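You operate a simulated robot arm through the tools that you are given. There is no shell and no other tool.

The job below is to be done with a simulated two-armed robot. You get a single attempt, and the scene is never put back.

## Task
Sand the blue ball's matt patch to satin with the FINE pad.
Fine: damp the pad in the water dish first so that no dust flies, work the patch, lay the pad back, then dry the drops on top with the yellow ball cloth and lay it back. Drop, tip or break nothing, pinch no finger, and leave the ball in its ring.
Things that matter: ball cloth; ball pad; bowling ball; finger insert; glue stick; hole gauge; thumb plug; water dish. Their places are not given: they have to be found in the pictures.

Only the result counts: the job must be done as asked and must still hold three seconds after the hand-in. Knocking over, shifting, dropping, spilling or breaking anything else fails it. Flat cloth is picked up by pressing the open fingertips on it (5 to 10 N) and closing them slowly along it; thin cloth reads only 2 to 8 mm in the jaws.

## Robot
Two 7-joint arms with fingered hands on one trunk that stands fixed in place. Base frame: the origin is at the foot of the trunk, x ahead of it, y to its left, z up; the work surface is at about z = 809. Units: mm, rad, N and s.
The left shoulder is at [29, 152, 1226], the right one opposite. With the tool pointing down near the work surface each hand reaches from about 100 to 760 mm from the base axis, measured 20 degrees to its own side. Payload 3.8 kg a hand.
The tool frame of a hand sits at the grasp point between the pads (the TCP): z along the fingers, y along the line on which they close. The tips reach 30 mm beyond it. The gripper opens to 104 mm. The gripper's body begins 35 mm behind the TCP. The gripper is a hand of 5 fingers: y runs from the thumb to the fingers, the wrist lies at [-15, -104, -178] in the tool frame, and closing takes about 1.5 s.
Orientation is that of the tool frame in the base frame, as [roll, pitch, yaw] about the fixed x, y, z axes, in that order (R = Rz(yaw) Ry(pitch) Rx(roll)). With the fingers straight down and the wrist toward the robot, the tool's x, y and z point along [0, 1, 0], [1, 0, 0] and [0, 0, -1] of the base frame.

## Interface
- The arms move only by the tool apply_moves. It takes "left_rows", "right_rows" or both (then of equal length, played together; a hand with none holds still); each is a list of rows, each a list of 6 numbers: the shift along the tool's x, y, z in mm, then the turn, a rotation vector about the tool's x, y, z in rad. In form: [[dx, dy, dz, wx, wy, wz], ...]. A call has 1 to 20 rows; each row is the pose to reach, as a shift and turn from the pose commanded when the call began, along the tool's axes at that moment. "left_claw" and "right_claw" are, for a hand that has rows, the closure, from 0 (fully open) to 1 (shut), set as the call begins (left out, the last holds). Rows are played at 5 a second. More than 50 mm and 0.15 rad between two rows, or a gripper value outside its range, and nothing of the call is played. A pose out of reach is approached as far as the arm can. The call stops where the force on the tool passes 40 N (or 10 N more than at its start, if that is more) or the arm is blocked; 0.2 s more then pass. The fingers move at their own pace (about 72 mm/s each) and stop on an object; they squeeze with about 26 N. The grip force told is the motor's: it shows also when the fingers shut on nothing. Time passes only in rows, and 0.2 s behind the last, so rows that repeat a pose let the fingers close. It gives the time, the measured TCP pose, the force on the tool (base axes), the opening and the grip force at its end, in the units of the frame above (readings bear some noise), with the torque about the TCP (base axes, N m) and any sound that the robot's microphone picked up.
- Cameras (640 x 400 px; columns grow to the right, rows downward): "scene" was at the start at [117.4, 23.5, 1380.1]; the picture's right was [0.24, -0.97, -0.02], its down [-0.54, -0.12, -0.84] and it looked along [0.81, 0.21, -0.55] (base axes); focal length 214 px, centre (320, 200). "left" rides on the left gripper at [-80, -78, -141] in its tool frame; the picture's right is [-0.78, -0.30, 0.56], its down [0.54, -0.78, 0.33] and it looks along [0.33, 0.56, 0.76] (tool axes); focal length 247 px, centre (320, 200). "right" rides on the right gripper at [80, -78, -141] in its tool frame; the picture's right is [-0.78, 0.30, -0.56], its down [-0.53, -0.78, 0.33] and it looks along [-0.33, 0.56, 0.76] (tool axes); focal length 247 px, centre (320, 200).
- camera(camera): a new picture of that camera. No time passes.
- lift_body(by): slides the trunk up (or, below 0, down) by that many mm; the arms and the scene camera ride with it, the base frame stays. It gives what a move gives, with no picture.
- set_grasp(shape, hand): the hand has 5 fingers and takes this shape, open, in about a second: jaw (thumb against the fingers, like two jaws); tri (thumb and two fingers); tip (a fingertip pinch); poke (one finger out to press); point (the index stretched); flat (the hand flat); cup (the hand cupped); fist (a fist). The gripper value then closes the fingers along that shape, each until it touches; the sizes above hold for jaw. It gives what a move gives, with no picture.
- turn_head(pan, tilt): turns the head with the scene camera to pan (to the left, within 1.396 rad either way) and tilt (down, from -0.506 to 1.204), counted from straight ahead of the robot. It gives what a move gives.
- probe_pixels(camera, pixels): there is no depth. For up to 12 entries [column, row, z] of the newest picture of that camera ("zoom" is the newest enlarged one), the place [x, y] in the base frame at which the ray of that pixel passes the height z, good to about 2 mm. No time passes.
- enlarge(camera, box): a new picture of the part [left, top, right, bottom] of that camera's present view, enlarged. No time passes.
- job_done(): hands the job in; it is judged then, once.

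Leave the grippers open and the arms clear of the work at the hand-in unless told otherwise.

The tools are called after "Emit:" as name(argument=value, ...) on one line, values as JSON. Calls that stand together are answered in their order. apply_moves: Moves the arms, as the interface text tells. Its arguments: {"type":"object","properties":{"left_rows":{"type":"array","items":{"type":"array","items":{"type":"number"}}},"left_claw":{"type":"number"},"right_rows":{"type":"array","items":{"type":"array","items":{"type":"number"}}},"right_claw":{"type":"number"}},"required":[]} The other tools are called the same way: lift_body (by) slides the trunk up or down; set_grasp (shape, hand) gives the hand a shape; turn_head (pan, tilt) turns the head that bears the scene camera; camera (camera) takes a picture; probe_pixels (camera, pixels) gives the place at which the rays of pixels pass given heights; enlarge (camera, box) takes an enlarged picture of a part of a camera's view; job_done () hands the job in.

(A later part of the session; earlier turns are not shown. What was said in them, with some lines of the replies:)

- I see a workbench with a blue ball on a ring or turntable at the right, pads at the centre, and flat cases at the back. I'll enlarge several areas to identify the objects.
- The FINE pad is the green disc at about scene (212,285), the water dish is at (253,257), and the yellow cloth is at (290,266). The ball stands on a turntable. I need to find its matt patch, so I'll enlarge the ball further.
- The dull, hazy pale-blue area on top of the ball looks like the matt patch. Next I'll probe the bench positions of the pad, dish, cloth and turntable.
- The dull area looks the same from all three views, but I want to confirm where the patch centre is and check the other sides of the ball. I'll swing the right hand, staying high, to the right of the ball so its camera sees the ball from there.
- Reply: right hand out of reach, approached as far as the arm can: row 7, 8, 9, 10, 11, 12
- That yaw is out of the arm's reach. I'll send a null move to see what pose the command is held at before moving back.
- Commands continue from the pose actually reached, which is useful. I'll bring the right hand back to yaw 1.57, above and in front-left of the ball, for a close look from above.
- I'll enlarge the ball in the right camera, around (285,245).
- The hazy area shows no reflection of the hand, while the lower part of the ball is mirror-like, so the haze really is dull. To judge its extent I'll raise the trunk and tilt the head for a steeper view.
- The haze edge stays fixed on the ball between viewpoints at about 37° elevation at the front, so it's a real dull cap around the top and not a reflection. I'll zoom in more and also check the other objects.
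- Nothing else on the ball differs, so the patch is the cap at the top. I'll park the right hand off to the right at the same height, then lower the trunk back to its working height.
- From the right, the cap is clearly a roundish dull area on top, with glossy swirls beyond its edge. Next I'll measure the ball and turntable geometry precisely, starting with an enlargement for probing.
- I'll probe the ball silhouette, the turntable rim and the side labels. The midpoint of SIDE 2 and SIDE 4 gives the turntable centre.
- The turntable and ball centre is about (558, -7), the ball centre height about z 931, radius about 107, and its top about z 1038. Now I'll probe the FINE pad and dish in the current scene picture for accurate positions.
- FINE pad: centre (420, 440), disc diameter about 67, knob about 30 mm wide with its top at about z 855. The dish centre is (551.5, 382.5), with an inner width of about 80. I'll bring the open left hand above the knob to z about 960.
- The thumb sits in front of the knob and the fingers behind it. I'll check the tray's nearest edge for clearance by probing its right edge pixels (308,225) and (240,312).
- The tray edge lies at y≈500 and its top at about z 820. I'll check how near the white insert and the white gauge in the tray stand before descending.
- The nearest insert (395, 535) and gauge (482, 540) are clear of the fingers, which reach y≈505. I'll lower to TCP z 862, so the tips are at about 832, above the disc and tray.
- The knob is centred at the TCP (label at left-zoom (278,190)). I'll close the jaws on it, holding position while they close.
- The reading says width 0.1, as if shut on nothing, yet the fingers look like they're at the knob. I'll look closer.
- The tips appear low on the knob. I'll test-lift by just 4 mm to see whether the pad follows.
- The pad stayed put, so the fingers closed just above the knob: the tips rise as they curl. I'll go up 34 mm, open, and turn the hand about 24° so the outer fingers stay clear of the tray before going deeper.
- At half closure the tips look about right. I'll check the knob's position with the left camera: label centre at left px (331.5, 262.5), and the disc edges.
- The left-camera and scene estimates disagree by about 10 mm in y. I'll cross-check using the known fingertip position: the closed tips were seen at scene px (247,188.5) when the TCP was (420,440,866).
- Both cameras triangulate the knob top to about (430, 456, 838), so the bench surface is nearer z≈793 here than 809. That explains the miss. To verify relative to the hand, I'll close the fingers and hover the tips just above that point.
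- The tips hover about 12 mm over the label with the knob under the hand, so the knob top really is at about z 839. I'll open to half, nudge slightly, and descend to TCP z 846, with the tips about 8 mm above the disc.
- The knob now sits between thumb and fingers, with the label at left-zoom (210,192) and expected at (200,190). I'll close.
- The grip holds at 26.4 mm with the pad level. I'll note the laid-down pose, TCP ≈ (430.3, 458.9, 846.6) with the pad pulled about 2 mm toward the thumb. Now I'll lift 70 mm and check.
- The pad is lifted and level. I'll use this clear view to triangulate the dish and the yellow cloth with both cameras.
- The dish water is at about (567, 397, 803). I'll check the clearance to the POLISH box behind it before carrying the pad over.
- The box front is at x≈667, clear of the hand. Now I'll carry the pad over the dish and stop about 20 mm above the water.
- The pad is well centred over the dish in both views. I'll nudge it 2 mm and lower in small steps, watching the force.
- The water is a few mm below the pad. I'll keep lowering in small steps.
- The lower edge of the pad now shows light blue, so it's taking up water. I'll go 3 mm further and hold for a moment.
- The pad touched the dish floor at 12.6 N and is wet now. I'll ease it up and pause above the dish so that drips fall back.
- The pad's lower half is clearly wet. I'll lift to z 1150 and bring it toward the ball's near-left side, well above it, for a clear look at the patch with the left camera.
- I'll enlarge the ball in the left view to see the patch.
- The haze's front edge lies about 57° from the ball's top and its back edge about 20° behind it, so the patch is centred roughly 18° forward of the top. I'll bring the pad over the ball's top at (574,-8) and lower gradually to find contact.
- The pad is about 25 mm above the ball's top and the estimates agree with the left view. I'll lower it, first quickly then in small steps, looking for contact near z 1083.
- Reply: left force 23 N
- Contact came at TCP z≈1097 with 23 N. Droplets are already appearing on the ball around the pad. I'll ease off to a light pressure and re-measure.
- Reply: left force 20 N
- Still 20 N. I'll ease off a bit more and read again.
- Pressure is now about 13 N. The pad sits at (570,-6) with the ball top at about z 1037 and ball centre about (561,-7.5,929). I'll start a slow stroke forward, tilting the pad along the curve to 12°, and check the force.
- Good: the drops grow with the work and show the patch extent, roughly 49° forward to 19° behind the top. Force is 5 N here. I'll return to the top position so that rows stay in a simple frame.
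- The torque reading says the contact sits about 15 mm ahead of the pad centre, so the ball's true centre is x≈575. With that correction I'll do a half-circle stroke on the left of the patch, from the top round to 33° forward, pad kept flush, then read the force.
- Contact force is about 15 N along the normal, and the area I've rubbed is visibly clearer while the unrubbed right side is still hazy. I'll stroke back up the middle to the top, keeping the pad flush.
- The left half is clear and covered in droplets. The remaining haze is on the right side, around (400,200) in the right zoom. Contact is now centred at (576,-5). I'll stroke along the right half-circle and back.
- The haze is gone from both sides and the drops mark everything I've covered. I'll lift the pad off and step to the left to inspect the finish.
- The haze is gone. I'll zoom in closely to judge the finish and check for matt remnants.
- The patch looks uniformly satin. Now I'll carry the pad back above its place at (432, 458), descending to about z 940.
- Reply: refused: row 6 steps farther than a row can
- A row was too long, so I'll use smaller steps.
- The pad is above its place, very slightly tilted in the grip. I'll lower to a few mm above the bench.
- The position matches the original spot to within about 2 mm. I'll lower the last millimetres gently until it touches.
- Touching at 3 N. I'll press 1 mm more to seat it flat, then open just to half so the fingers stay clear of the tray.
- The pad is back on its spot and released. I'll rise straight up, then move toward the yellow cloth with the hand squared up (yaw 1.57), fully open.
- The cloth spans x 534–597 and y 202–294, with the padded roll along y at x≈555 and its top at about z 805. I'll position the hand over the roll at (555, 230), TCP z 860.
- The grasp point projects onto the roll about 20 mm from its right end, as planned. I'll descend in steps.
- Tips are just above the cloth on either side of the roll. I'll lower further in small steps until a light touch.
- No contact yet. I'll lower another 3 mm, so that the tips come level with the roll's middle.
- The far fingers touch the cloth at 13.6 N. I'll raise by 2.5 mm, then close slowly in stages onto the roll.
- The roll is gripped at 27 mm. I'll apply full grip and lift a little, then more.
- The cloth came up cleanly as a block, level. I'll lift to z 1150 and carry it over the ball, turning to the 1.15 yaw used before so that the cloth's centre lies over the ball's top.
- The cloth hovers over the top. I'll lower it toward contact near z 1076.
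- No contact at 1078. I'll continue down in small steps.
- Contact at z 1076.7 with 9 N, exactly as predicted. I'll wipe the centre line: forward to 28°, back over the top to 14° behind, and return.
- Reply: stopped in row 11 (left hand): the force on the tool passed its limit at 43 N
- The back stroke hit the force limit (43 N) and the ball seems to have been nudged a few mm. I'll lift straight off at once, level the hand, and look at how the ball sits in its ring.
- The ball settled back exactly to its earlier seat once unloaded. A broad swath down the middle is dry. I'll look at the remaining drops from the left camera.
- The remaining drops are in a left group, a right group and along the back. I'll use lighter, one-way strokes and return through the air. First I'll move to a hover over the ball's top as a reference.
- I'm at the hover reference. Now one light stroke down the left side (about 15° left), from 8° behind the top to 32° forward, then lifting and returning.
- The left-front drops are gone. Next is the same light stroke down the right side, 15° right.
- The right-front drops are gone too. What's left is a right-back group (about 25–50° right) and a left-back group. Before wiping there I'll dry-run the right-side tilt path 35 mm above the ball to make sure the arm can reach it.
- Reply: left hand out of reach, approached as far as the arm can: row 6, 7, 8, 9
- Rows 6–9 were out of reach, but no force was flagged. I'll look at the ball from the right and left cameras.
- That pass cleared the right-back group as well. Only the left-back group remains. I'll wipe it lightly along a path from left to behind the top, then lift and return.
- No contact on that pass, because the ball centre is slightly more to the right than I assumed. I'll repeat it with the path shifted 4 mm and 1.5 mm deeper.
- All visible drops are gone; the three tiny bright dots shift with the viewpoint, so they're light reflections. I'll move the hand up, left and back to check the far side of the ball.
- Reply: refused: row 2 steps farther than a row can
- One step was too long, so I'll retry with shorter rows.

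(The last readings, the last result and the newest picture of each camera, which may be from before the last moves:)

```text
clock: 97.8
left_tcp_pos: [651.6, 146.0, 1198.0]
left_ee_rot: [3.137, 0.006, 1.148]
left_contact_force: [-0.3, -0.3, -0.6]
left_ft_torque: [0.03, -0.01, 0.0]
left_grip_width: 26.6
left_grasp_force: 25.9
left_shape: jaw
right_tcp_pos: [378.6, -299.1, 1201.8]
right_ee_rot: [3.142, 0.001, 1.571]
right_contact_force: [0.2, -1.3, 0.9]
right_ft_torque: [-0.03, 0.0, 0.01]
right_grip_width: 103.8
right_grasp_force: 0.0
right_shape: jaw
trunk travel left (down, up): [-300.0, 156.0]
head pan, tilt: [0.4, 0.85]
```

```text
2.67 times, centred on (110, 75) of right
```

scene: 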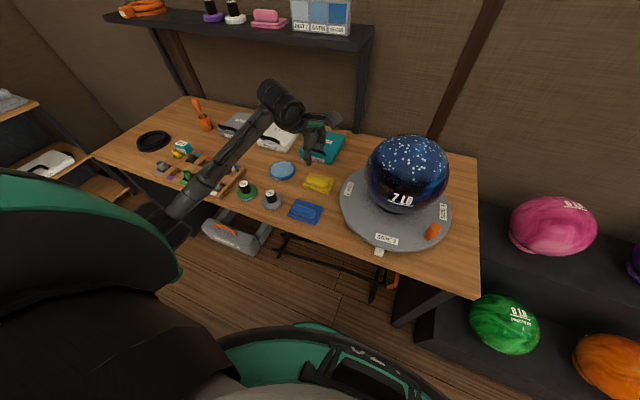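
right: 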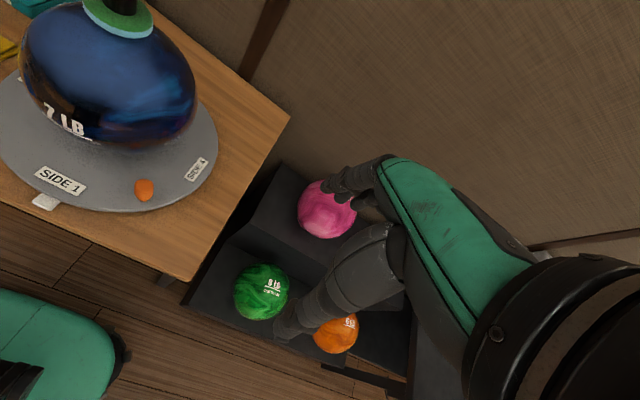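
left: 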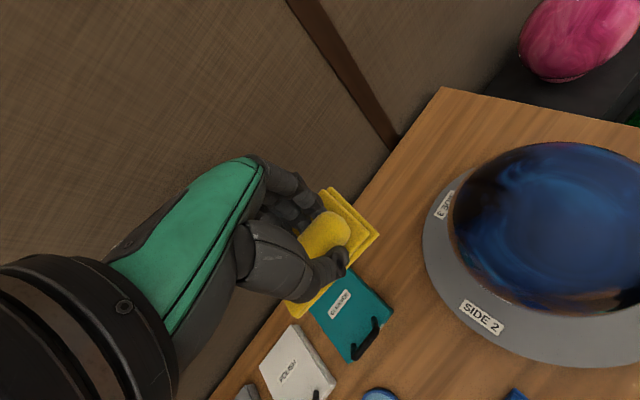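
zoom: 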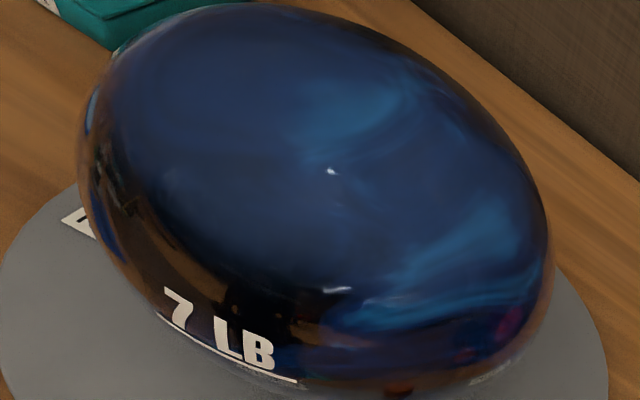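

The ball is clear all round. I'll zoom in on the tiny bright specks to be sure they're reflections and not drops.

Emit:
enlarge(camera="left", box=[530, 195, 610, 245])

Emit:
enlarge(camera="scene", box=[365, 130, 445, 190])

Emit:
enlarge(camera="left", box=[445, 140, 545, 210])

```text
8.00 times, centred on (570, 220) of left
```

zoom: 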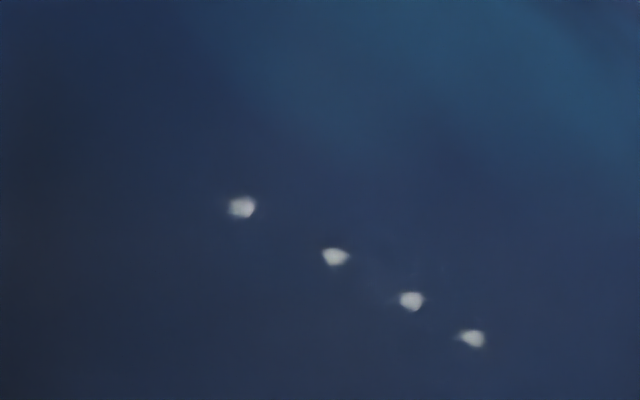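

```text
6.67 times, centred on (405, 160) of scene
```

zoom: 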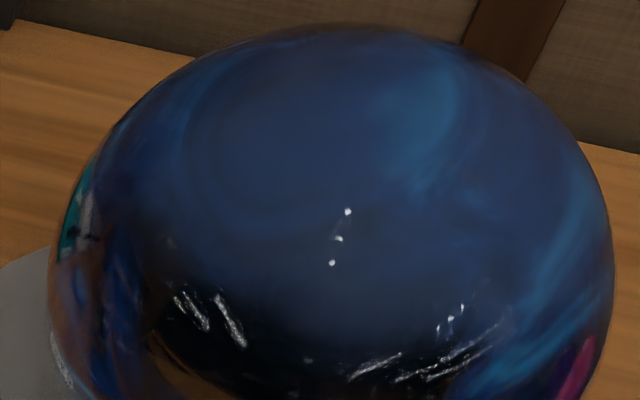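

```text
5.71 times, centred on (495, 175) of left
```

zoom: 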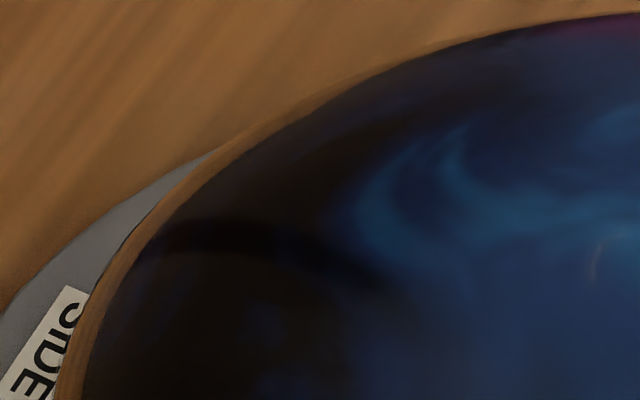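

Those are a row of four evenly spaced ceiling-lamp reflections, so the ball is dry. Now I'll return the cloth above its place at (556, 229.5), squared up again, to z about 900.

Emit:
apply_moves(left_rows=[[9, -30, 10, 0, 0, -0.105], [18, -60, 20, 0, 0, -0.21], [28, -91, 30, 0, 0, -0.315], [37.2, -121.4, 40, 0, 0, -0.42], [37.2, -121.4, 85, 0, 0, -0.42], [37.2, -121.4, 130, 0, 0, -0.42], [37.2, -121.4, 175, 0, 0, -0.42], [37.2, -121.4, 220, 0, 0, -0.42], [37.2, -121.4, 260, 0, 0, -0.42], [37.2, -121.4, 298, 0, 0, -0.42], [37.2, -121.4, 298, 0, 0, -0.42]], left_claw=1)

Emit:
enlarge(camera="scene", box=[280, 140, 360, 205])

Emit:
enlarge(camera="left", box=[250, 150, 450, 350])

```text
clock: 100.2
left_tcp_pos: [556.1, 230.5, 902.6]
left_ee_rot: [-3.141, 0.006, 1.568]
left_contact_force: [-0.6, 0.0, -0.1]
left_ft_torque: [0.01, -0.01, 0.01]
left_grip_width: 26.3
left_grasp_force: 25.8
left_shape: jaw
right_tcp_pos: [378.8, -299.2, 1202.0]
right_ee_rot: [3.14, -0.001, 1.571]
right_contact_force: [0.0, -0.1, 0.4]
right_ft_torque: [-0.02, 0.03, 0.01]
right_grip_width: 104.0
right_grasp_force: 0.0
right_shape: jaw
trunk travel left (down, up): [-300.0, 156.0]
head pan, tilt: [0.4, 0.85]
```

```text
6.15 times, centred on (320, 172) of scene
```

zoom: 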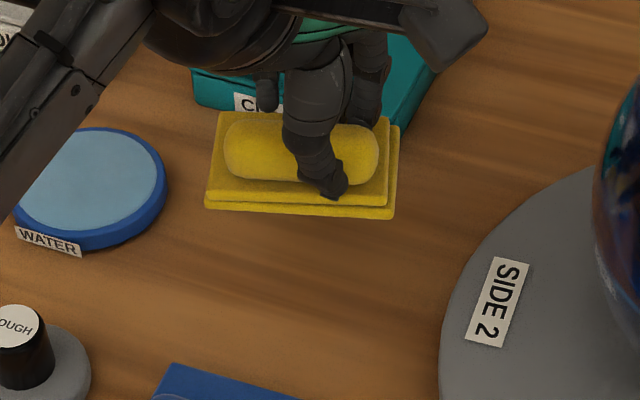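

```text
2.00 times, centred on (350, 250) of left
```

zoom: 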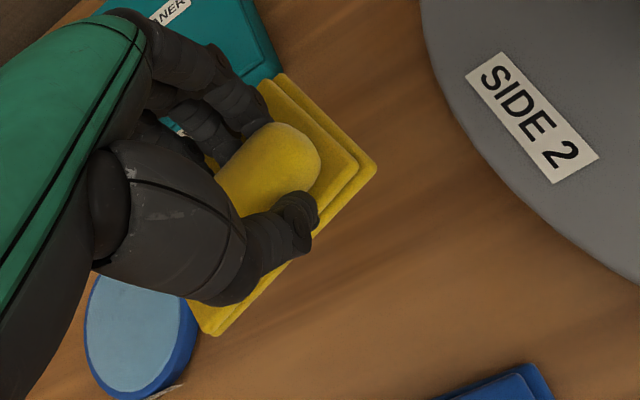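

The cloth has twisted about 5° in the grip. I'll turn the hand back by 0.09 rad while lowering to z≈840, then compare.

Emit:
apply_moves(left_rows=[[-0.5, 0, 12, 0, 0, 0.045], [-1, 0, 25, 0, 0, 0.09], [-1, 0, 45, 0, 0, 0.09], [-1, 0, 58, 0, 0, 0.09], [-1, 0, 64, 0, 0, 0.09]], left_claw=1)

Emit:
enlarge(camera="scene", box=[290, 155, 350, 205])

Emit:
enlarge(camera="left", box=[250, 150, 450, 350])

```text
clock: 101.4
left_tcp_pos: [556.6, 229.9, 836.8]
left_ee_rot: [3.14, 0.004, 1.477]
left_contact_force: [0.3, 0.0, -0.4]
left_ft_torque: [0.0, -0.01, -0.01]
left_grip_width: 26.4
left_grasp_force: 26.1
left_shape: jaw
right_tcp_pos: [378.6, -299.6, 1201.7]
right_ee_rot: [-3.141, 0.001, 1.572]
right_contact_force: [-0.3, 0.0, 0.1]
right_ft_torque: [0.01, -0.01, 0.02]
right_grip_width: 104.2
right_grasp_force: 0.0
right_shape: jaw
trunk travel left (down, up): [-300.0, 156.0]
head pan, tilt: [0.4, 0.85]
```

```text
8.00 times, centred on (320, 180) of scene
```

zoom: 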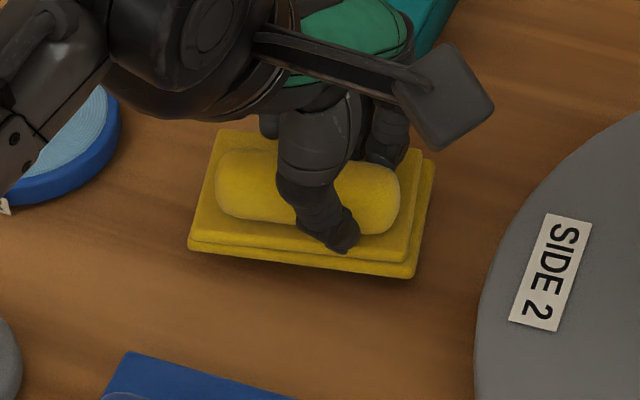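

```text
2.00 times, centred on (350, 250) of left
```

zoom: 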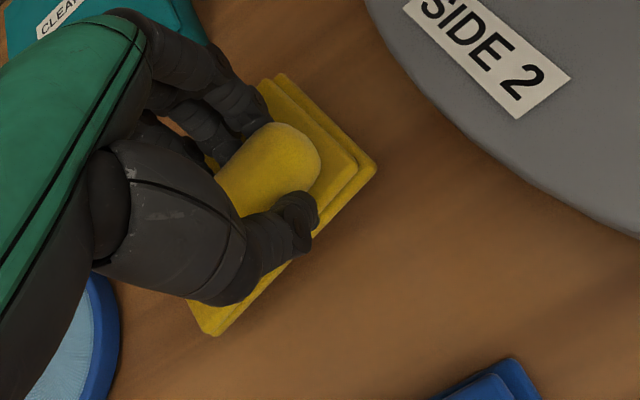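

It still needs a few more degrees. I'll rotate another 0.08 rad the same way and compare again.

Emit:
apply_moves(left_rows=[[0, 0, 0, 0, 0, 0.04], [0, 0, 2, 0, 0, 0.08], [0, 0, 4, 0, 0, 0.08]], left_claw=1)

Emit:
enlarge(camera="scene", box=[290, 155, 350, 205])

Emit:
probe_pixels(camera="zoom", pixels=[[188, 247, 795], [410, 278, 795], [178, 250, 788], [385, 315, 788]])

```text
clock: 102.2
left_tcp_pos: [558.1, 229.7, 833.0]
left_ee_rot: [3.138, 0.004, 1.397]
left_contact_force: [-0.4, -0.5, -1.1]
left_ft_torque: [-0.02, 0.01, -0.02]
left_grip_width: 26.1
left_grasp_force: 25.9
left_shape: jaw
right_tcp_pos: [378.9, -299.1, 1201.0]
right_ee_rot: [-3.141, 0.001, 1.571]
right_contact_force: [-0.3, 0.1, 0.2]
right_ft_torque: [0.02, -0.01, 0.01]
right_grip_width: 103.8
right_grasp_force: 0.1
right_shape: jaw
trunk travel left (down, up): [-300.0, 156.0]
head pan, tilt: [0.4, 0.85]
```

```text
8.00 times, centred on (320, 180) of scene
```

zoom: 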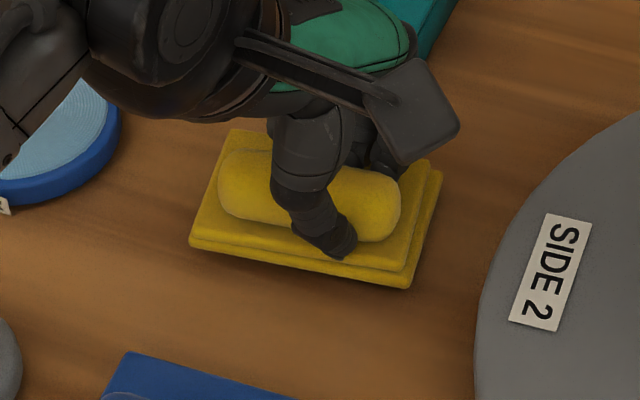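

```text
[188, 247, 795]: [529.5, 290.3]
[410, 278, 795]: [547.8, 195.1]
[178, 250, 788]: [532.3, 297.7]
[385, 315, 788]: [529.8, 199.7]
```

Emit:
probe_pixels(camera="zoom", pixels=[[190, 248, 796], [410, 289, 796], [440, 170, 798], [230, 130, 802]])

Emit:
enlarge(camera="left", box=[250, 150, 450, 350])

```text
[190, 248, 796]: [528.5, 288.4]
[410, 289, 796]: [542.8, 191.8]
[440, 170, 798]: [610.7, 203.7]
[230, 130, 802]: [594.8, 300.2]
```

```text
2.00 times, centred on (350, 250) of left
```

zoom: 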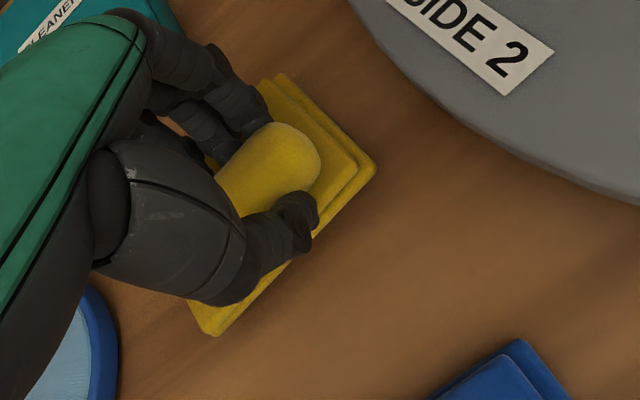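

The rest of the apparent skew looks like a slight tilt (right end higher), which will flatten on the bench. I'll lower gently until contact.

Emit:
apply_moves(left_rows=[[0, 0, 2, 0, 0, 0], [0, 0, 4, 0, 0, 0], [0, 0, 5, 0, 0, 0], [0, 0, 6, 0, 0, 0]], left_claw=1)

Emit:
enlarge(camera="scene", box=[290, 155, 350, 205])

```text
clock: 103.2
left_tcp_pos: [557.3, 229.8, 827.2]
left_ee_rot: [3.139, 0.005, 1.395]
left_contact_force: [-1.0, -0.5, 1.0]
left_ft_torque: [0.0, -0.03, -0.01]
left_grip_width: 26.3
left_grasp_force: 26.2
left_shape: jaw
right_tcp_pos: [378.2, -299.5, 1202.8]
right_ee_rot: [-3.141, 0.001, 1.571]
right_contact_force: [-0.7, -0.4, -0.5]
right_ft_torque: [-0.01, -0.04, 0.02]
right_grip_width: 104.1
right_grasp_force: 0.0
right_shape: jaw
trunk travel left (down, up): [-300.0, 156.0]
head pan, tilt: [0.4, 0.85]
```

```text
8.00 times, centred on (320, 180) of scene
```

zoom: 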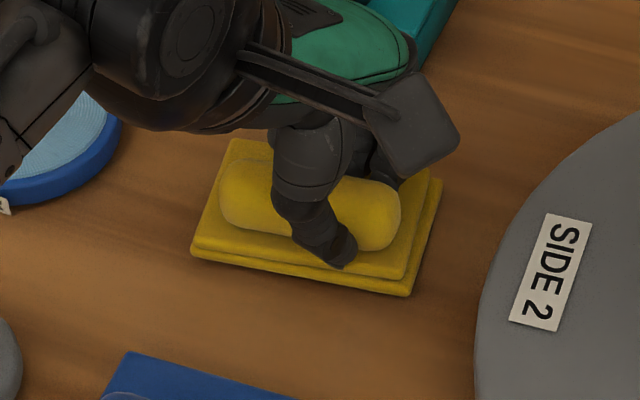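

Emit:
apply_moves(left_rows=[[0, 0, 1, 0, 0, 0], [0, 0, 2, 0, 0, 0], [0, 0, 2.5, 0, 0, 0]], left_claw=1)

Emit:
enlarge(camera="scene", box=[290, 155, 350, 205])

Emit:
probe_pixels(camera="zoom", pixels=[[190, 253, 788], [410, 299, 788], [443, 178, 790], [231, 138, 796]])

```text
clock: 104.0
left_tcp_pos: [557.4, 229.7, 825.7]
left_ee_rot: [3.139, 0.006, 1.395]
left_contact_force: [0.5, 0.7, 3.1]
left_ft_torque: [-0.02, -0.17, 0.02]
left_grip_width: 26.0
left_grasp_force: 26.4
left_shape: jaw
right_tcp_pos: [377.5, -300.0, 1202.4]
right_ee_rot: [-3.14, 0.001, 1.571]
right_contact_force: [-0.1, -0.3, -0.1]
right_ft_torque: [0.01, -0.03, 0.0]
right_grip_width: 104.0
right_grasp_force: 0.1
right_shape: jaw
trunk travel left (down, up): [-300.0, 156.0]
head pan, tilt: [0.4, 0.85]
```

```text
8.00 times, centred on (320, 180) of scene
```

zoom: 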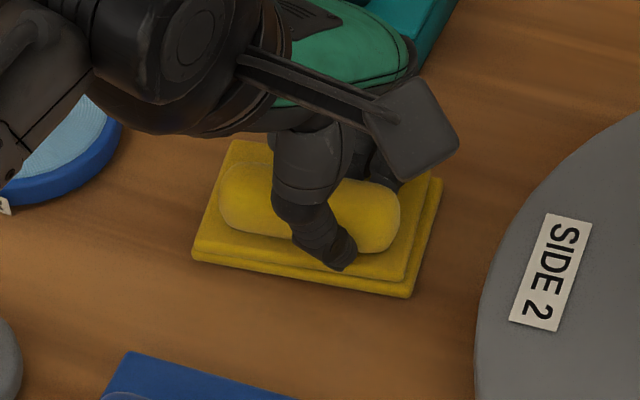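

```text
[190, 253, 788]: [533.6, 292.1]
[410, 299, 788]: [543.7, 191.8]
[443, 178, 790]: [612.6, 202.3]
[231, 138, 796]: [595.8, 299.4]
```

The cloth is on the bench but about 8° turned and 6 mm off. I'll lift it 8 mm, turn and shift it back, and lay it down again.

Emit:
apply_moves(left_rows=[[0, 0, -4, 0, 0, 0], [0, 0, -9, 0, 0, 0], [1.2, -4.3, -9, 0, 0, 0.07], [2.5, -8.6, -9, 0, 0, 0.14], [2.5, -8.6, -4, 0, 0, 0.14], [2.5, -8.6, -1, 0, 0, 0.14], [2.5, -8.6, 0, 0, 0, 0.14]], left_claw=1)

Emit:
enlarge(camera="scene", box=[290, 155, 350, 205])

```text
clock: 105.6
left_tcp_pos: [547.7, 233.6, 825.4]
left_ee_rot: [3.139, 0.005, 1.258]
left_contact_force: [-0.3, 0.6, 3.4]
left_ft_torque: [0.0, -0.19, 0.0]
left_grip_width: 26.1
left_grasp_force: 25.6
left_shape: jaw
right_tcp_pos: [378.0, -299.4, 1201.6]
right_ee_rot: [3.141, -0.001, 1.573]
right_contact_force: [-1.1, -0.6, -0.2]
right_ft_torque: [0.05, -0.01, 0.05]
right_grip_width: 103.9
right_grasp_force: 0.0
right_shape: jaw
trunk travel left (down, up): [-300.0, 156.0]
head pan, tilt: [0.4, 0.85]
```

```text
8.00 times, centred on (320, 180) of scene
```

zoom: 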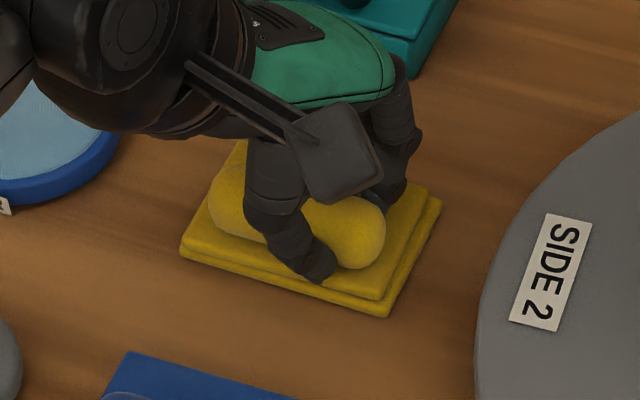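

This matches the original: near edge now (178,255)→(387,318) versus (178,250)→(385,315) before. I'll release slowly.

Emit:
apply_moves(left_rows=[[0, 0, 0, 0, 0, 0], [0, 0, -0.5, 0, 0, 0], [0, 0, -0.5, 0, 0, 0]], left_claw=0.65)

Emit:
apply_moves(left_rows=[[0, 0, -1, 0, 0, 0], [0, 0, -2, 0, 0, 0], [0, 0, -3, 0, 0, 0]], left_claw=0.5)

Emit:
enlarge(camera="scene", box=[290, 155, 350, 205])

Emit:
enlarge(camera="left", box=[250, 150, 450, 350])

```text
clock: 106.4
left_tcp_pos: [547.8, 232.8, 825.3]
left_ee_rot: [3.139, 0.006, 1.257]
left_contact_force: [0.4, 0.3, 1.2]
left_ft_torque: [-0.02, 0.0, 0.02]
left_grip_width: 36.2
left_grasp_force: 0.2
left_shape: jaw
right_tcp_pos: [377.9, -300.7, 1202.4]
right_ee_rot: [-3.141, -0.001, 1.571]
right_contact_force: [1.3, -0.1, -0.8]
right_ft_torque: [0.01, -0.02, 0.02]
right_grip_width: 104.1
right_grasp_force: 0.0
right_shape: jaw
trunk travel left (down, up): [-300.0, 156.0]
head pan, tilt: [0.4, 0.85]
```

```text
clock: 107.2
left_tcp_pos: [549.0, 232.8, 827.5]
left_ee_rot: [3.14, 0.007, 1.256]
left_contact_force: [0.9, 0.2, -0.3]
left_ft_torque: [-0.01, -0.01, -0.05]
left_grip_width: 51.3
left_grasp_force: 0.1
left_shape: jaw
right_tcp_pos: [378.7, -299.9, 1202.3]
right_ee_rot: [-3.14, 0.0, 1.569]
right_contact_force: [0.3, -0.4, -0.2]
right_ft_torque: [0.01, 0.04, 0.02]
right_grip_width: 104.2
right_grasp_force: 0.1
right_shape: jaw
trunk travel left (down, up): [-300.0, 156.0]
head pan, tilt: [0.4, 0.85]
```

```text
8.00 times, centred on (320, 180) of scene
```

zoom: 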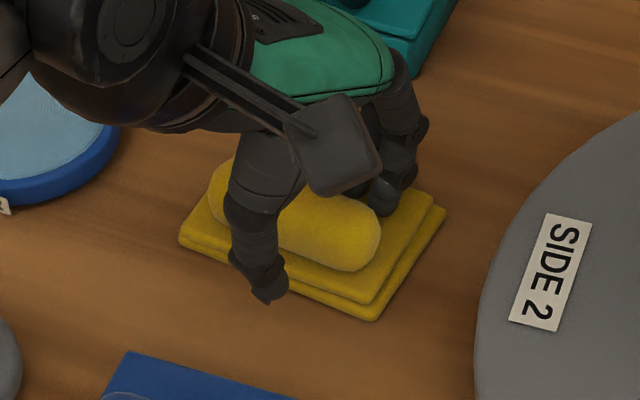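

```text
2.00 times, centred on (350, 250) of left
```

zoom: 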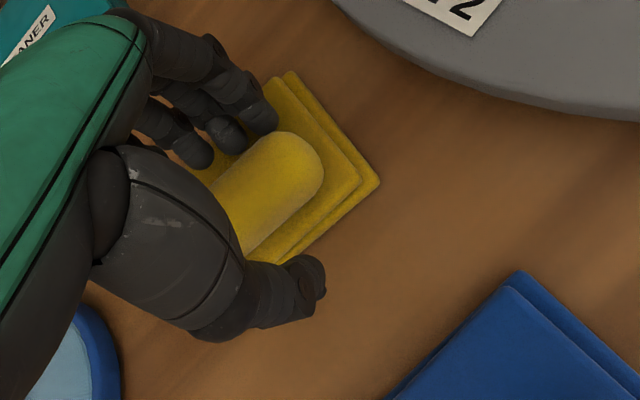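

Opening nudged the cloth a few degrees the other way, but it lies flat on its place. I'll rise straight up and check.

Emit:
apply_moves(left_rows=[[0, 0, -10, 0, 0, 0], [0, 0, -30, 0, 0, 0], [0, 0, -60, 0, 0, 0], [0, 0, -100, 0, 0, 0], [0, 0, -140, 0, 0, 0]], left_claw=0.45)

Emit:
enlarge(camera="scene", box=[290, 155, 350, 205])

Emit:
probe_pixels(camera="zoom", pixels=[[180, 243, 788], [372, 320, 788], [445, 212, 790], [225, 140, 796]])

Emit:
camera(camera="left")

```text
clock: 108.4
left_tcp_pos: [548.2, 235.1, 970.4]
left_ee_rot: [3.14, 0.005, 1.256]
left_contact_force: [-0.4, 0.9, -0.5]
left_ft_torque: [-0.02, 0.0, 0.01]
left_grip_width: 56.7
left_grasp_force: 0.0
left_shape: jaw
right_tcp_pos: [377.9, -298.5, 1202.9]
right_ee_rot: [-3.141, 0.0, 1.571]
right_contact_force: [0.0, -0.3, 0.0]
right_ft_torque: [-0.01, -0.01, 0.02]
right_grip_width: 103.9
right_grasp_force: 0.1
right_shape: jaw
trunk travel left (down, up): [-300.0, 156.0]
head pan, tilt: [0.4, 0.85]
```

```text
8.00 times, centred on (320, 180) of scene
```

zoom: 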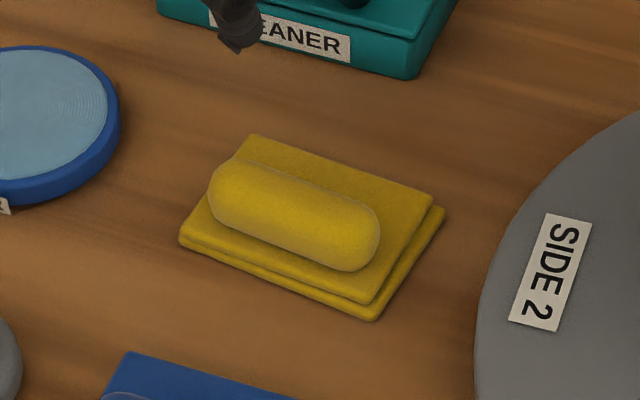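

```text
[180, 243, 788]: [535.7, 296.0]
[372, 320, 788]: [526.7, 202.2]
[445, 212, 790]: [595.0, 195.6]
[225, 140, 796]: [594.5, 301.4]
```

```text
taken
```

left: 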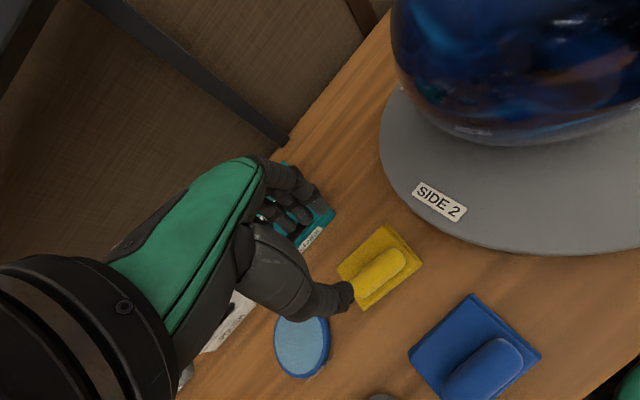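

The cloth's centre is at about (563, 249), against (565, 248) at the start, and it's flat. Now I'll open the hand fully, rise, and park the left arm near its starting pose.

Emit:
apply_moves(left_rows=[[0, 0, -45, 0, 0, 0], [0, 0, -90, 0, 0, 0], [0, 0, -135, 0, 0, 0], [0, 0, -180, 0, 0, 0], [0, 0, -225, 0, 0, 0], [0, 0, -270, 0, 0, 0], [0, 0, -315, 0, 0, 0], [23, -32, -330, 0, 0, -0.045], [46, -64, -340, 0, 0, -0.09], [69, -96, -350, 0, 0, -0.135], [92, -128, -360, 0, 0, -0.18], [115, -160, -370, 0, 0, -0.225], [138, -192, -380, 0, 0, -0.27], [160, -224, -390, 0, 0, -0.315]], left_claw=0)

Emit:
camera(camera="scene")

Emit:
enlarge(camera="scene", box=[355, 120, 455, 250])

Emit:
enlarge(camera="scene", box=[140, 130, 340, 230])

Emit:
enlarge(camera="left", box=[320, 20, 640, 220])

```text
clock: 111.4
left_tcp_pos: [380.9, 458.2, 1357.4]
left_ee_rot: [3.14, 0.006, 1.572]
left_contact_force: [0.3, 0.2, 0.1]
left_ft_torque: [0.05, 0.02, 0.0]
left_grip_width: 103.7
left_grasp_force: 0.0
left_shape: jaw
right_tcp_pos: [376.1, -297.6, 1203.3]
right_ee_rot: [3.141, 0.001, 1.571]
right_contact_force: [-0.1, 0.3, 0.0]
right_ft_torque: [0.05, -0.04, 0.01]
right_grip_width: 104.0
right_grasp_force: 0.0
right_shape: jaw
trunk travel left (down, up): [-300.0, 156.0]
head pan, tilt: [0.4, 0.85]
```

```text
taken
```

scene: 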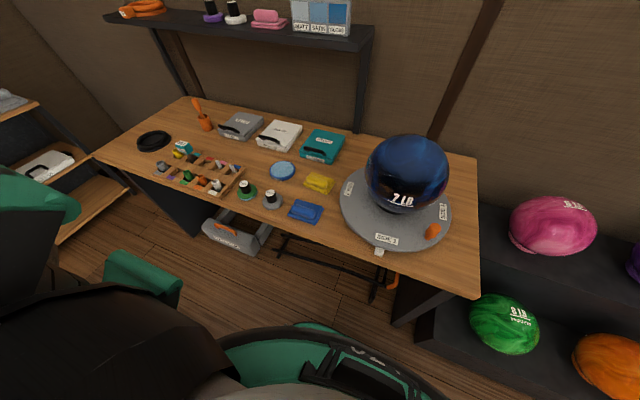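

```text
3.08 times, centred on (405, 185) of scene
```

zoom: 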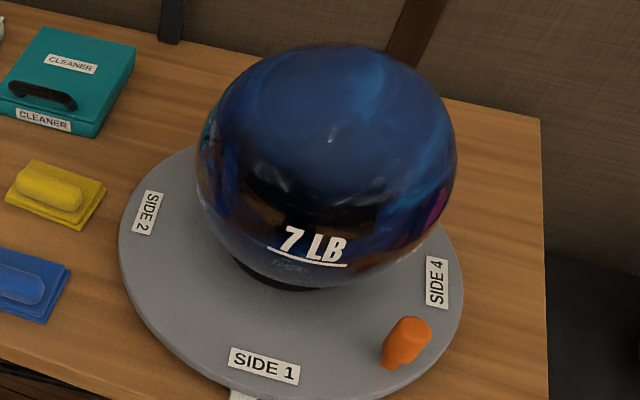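

```text
3.20 times, centred on (240, 180) of scene
```

zoom: 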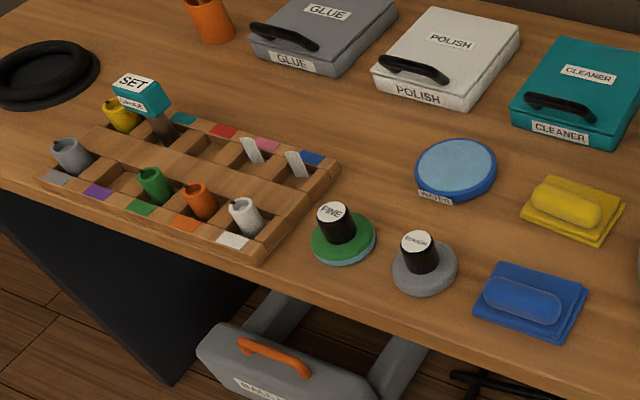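

```text
2.00 times, centred on (480, 120) of left
```

zoom: 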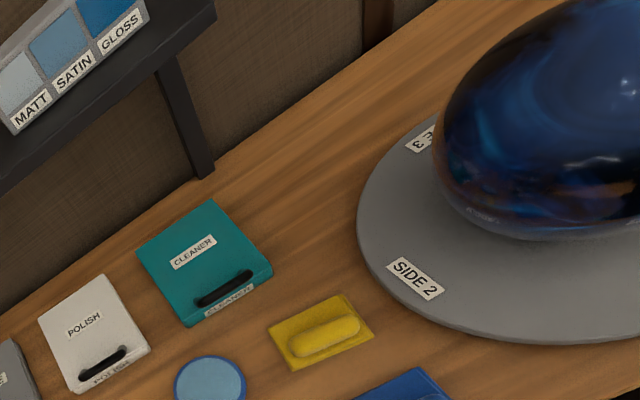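

Final check:
- **Ball:** seated in its ring, satin and dry.
- **FINE pad:** back on its spot.
- **Yellow cloth:** flat on its place.
- **Everything else:** untouched.
- **Hands:** both open and clear of the work.

I'm handing in the job.

Emit:
job_done()

```text
The job is handed in.
```

I sanded the ball's matt patch to satin with the FINE pad, dried it with the yellow cloth, and handed the job in. No verdict came back, so the finish and dryness are judged from the camera pictures.

- **Sanding:** I damped the pad in the water dish, then worked the whole dull cap on top of the ball. Afterwards it looked uniformly satin, with no matt spots in any view.
- **Drying:** All the drops on top are wiped off. The few bright specks left are ceiling-lamp reflections.
- **Pad and cloth:** The pad is back within about 2 mm of where it was. The cloth is back within about 3 mm, turned roughly 4°.
- **Ball:** It is still in its ring. One cloth stroke behind the top hit the 40 N force limit and pushed the ball a few millimetres, and it settled back when I lifted off. During sanding it turned slightly in the ring, by about 6°.
- **Everything else:** Nothing else on the bench was dropped or knocked over. Both hands are open and clear of the work.
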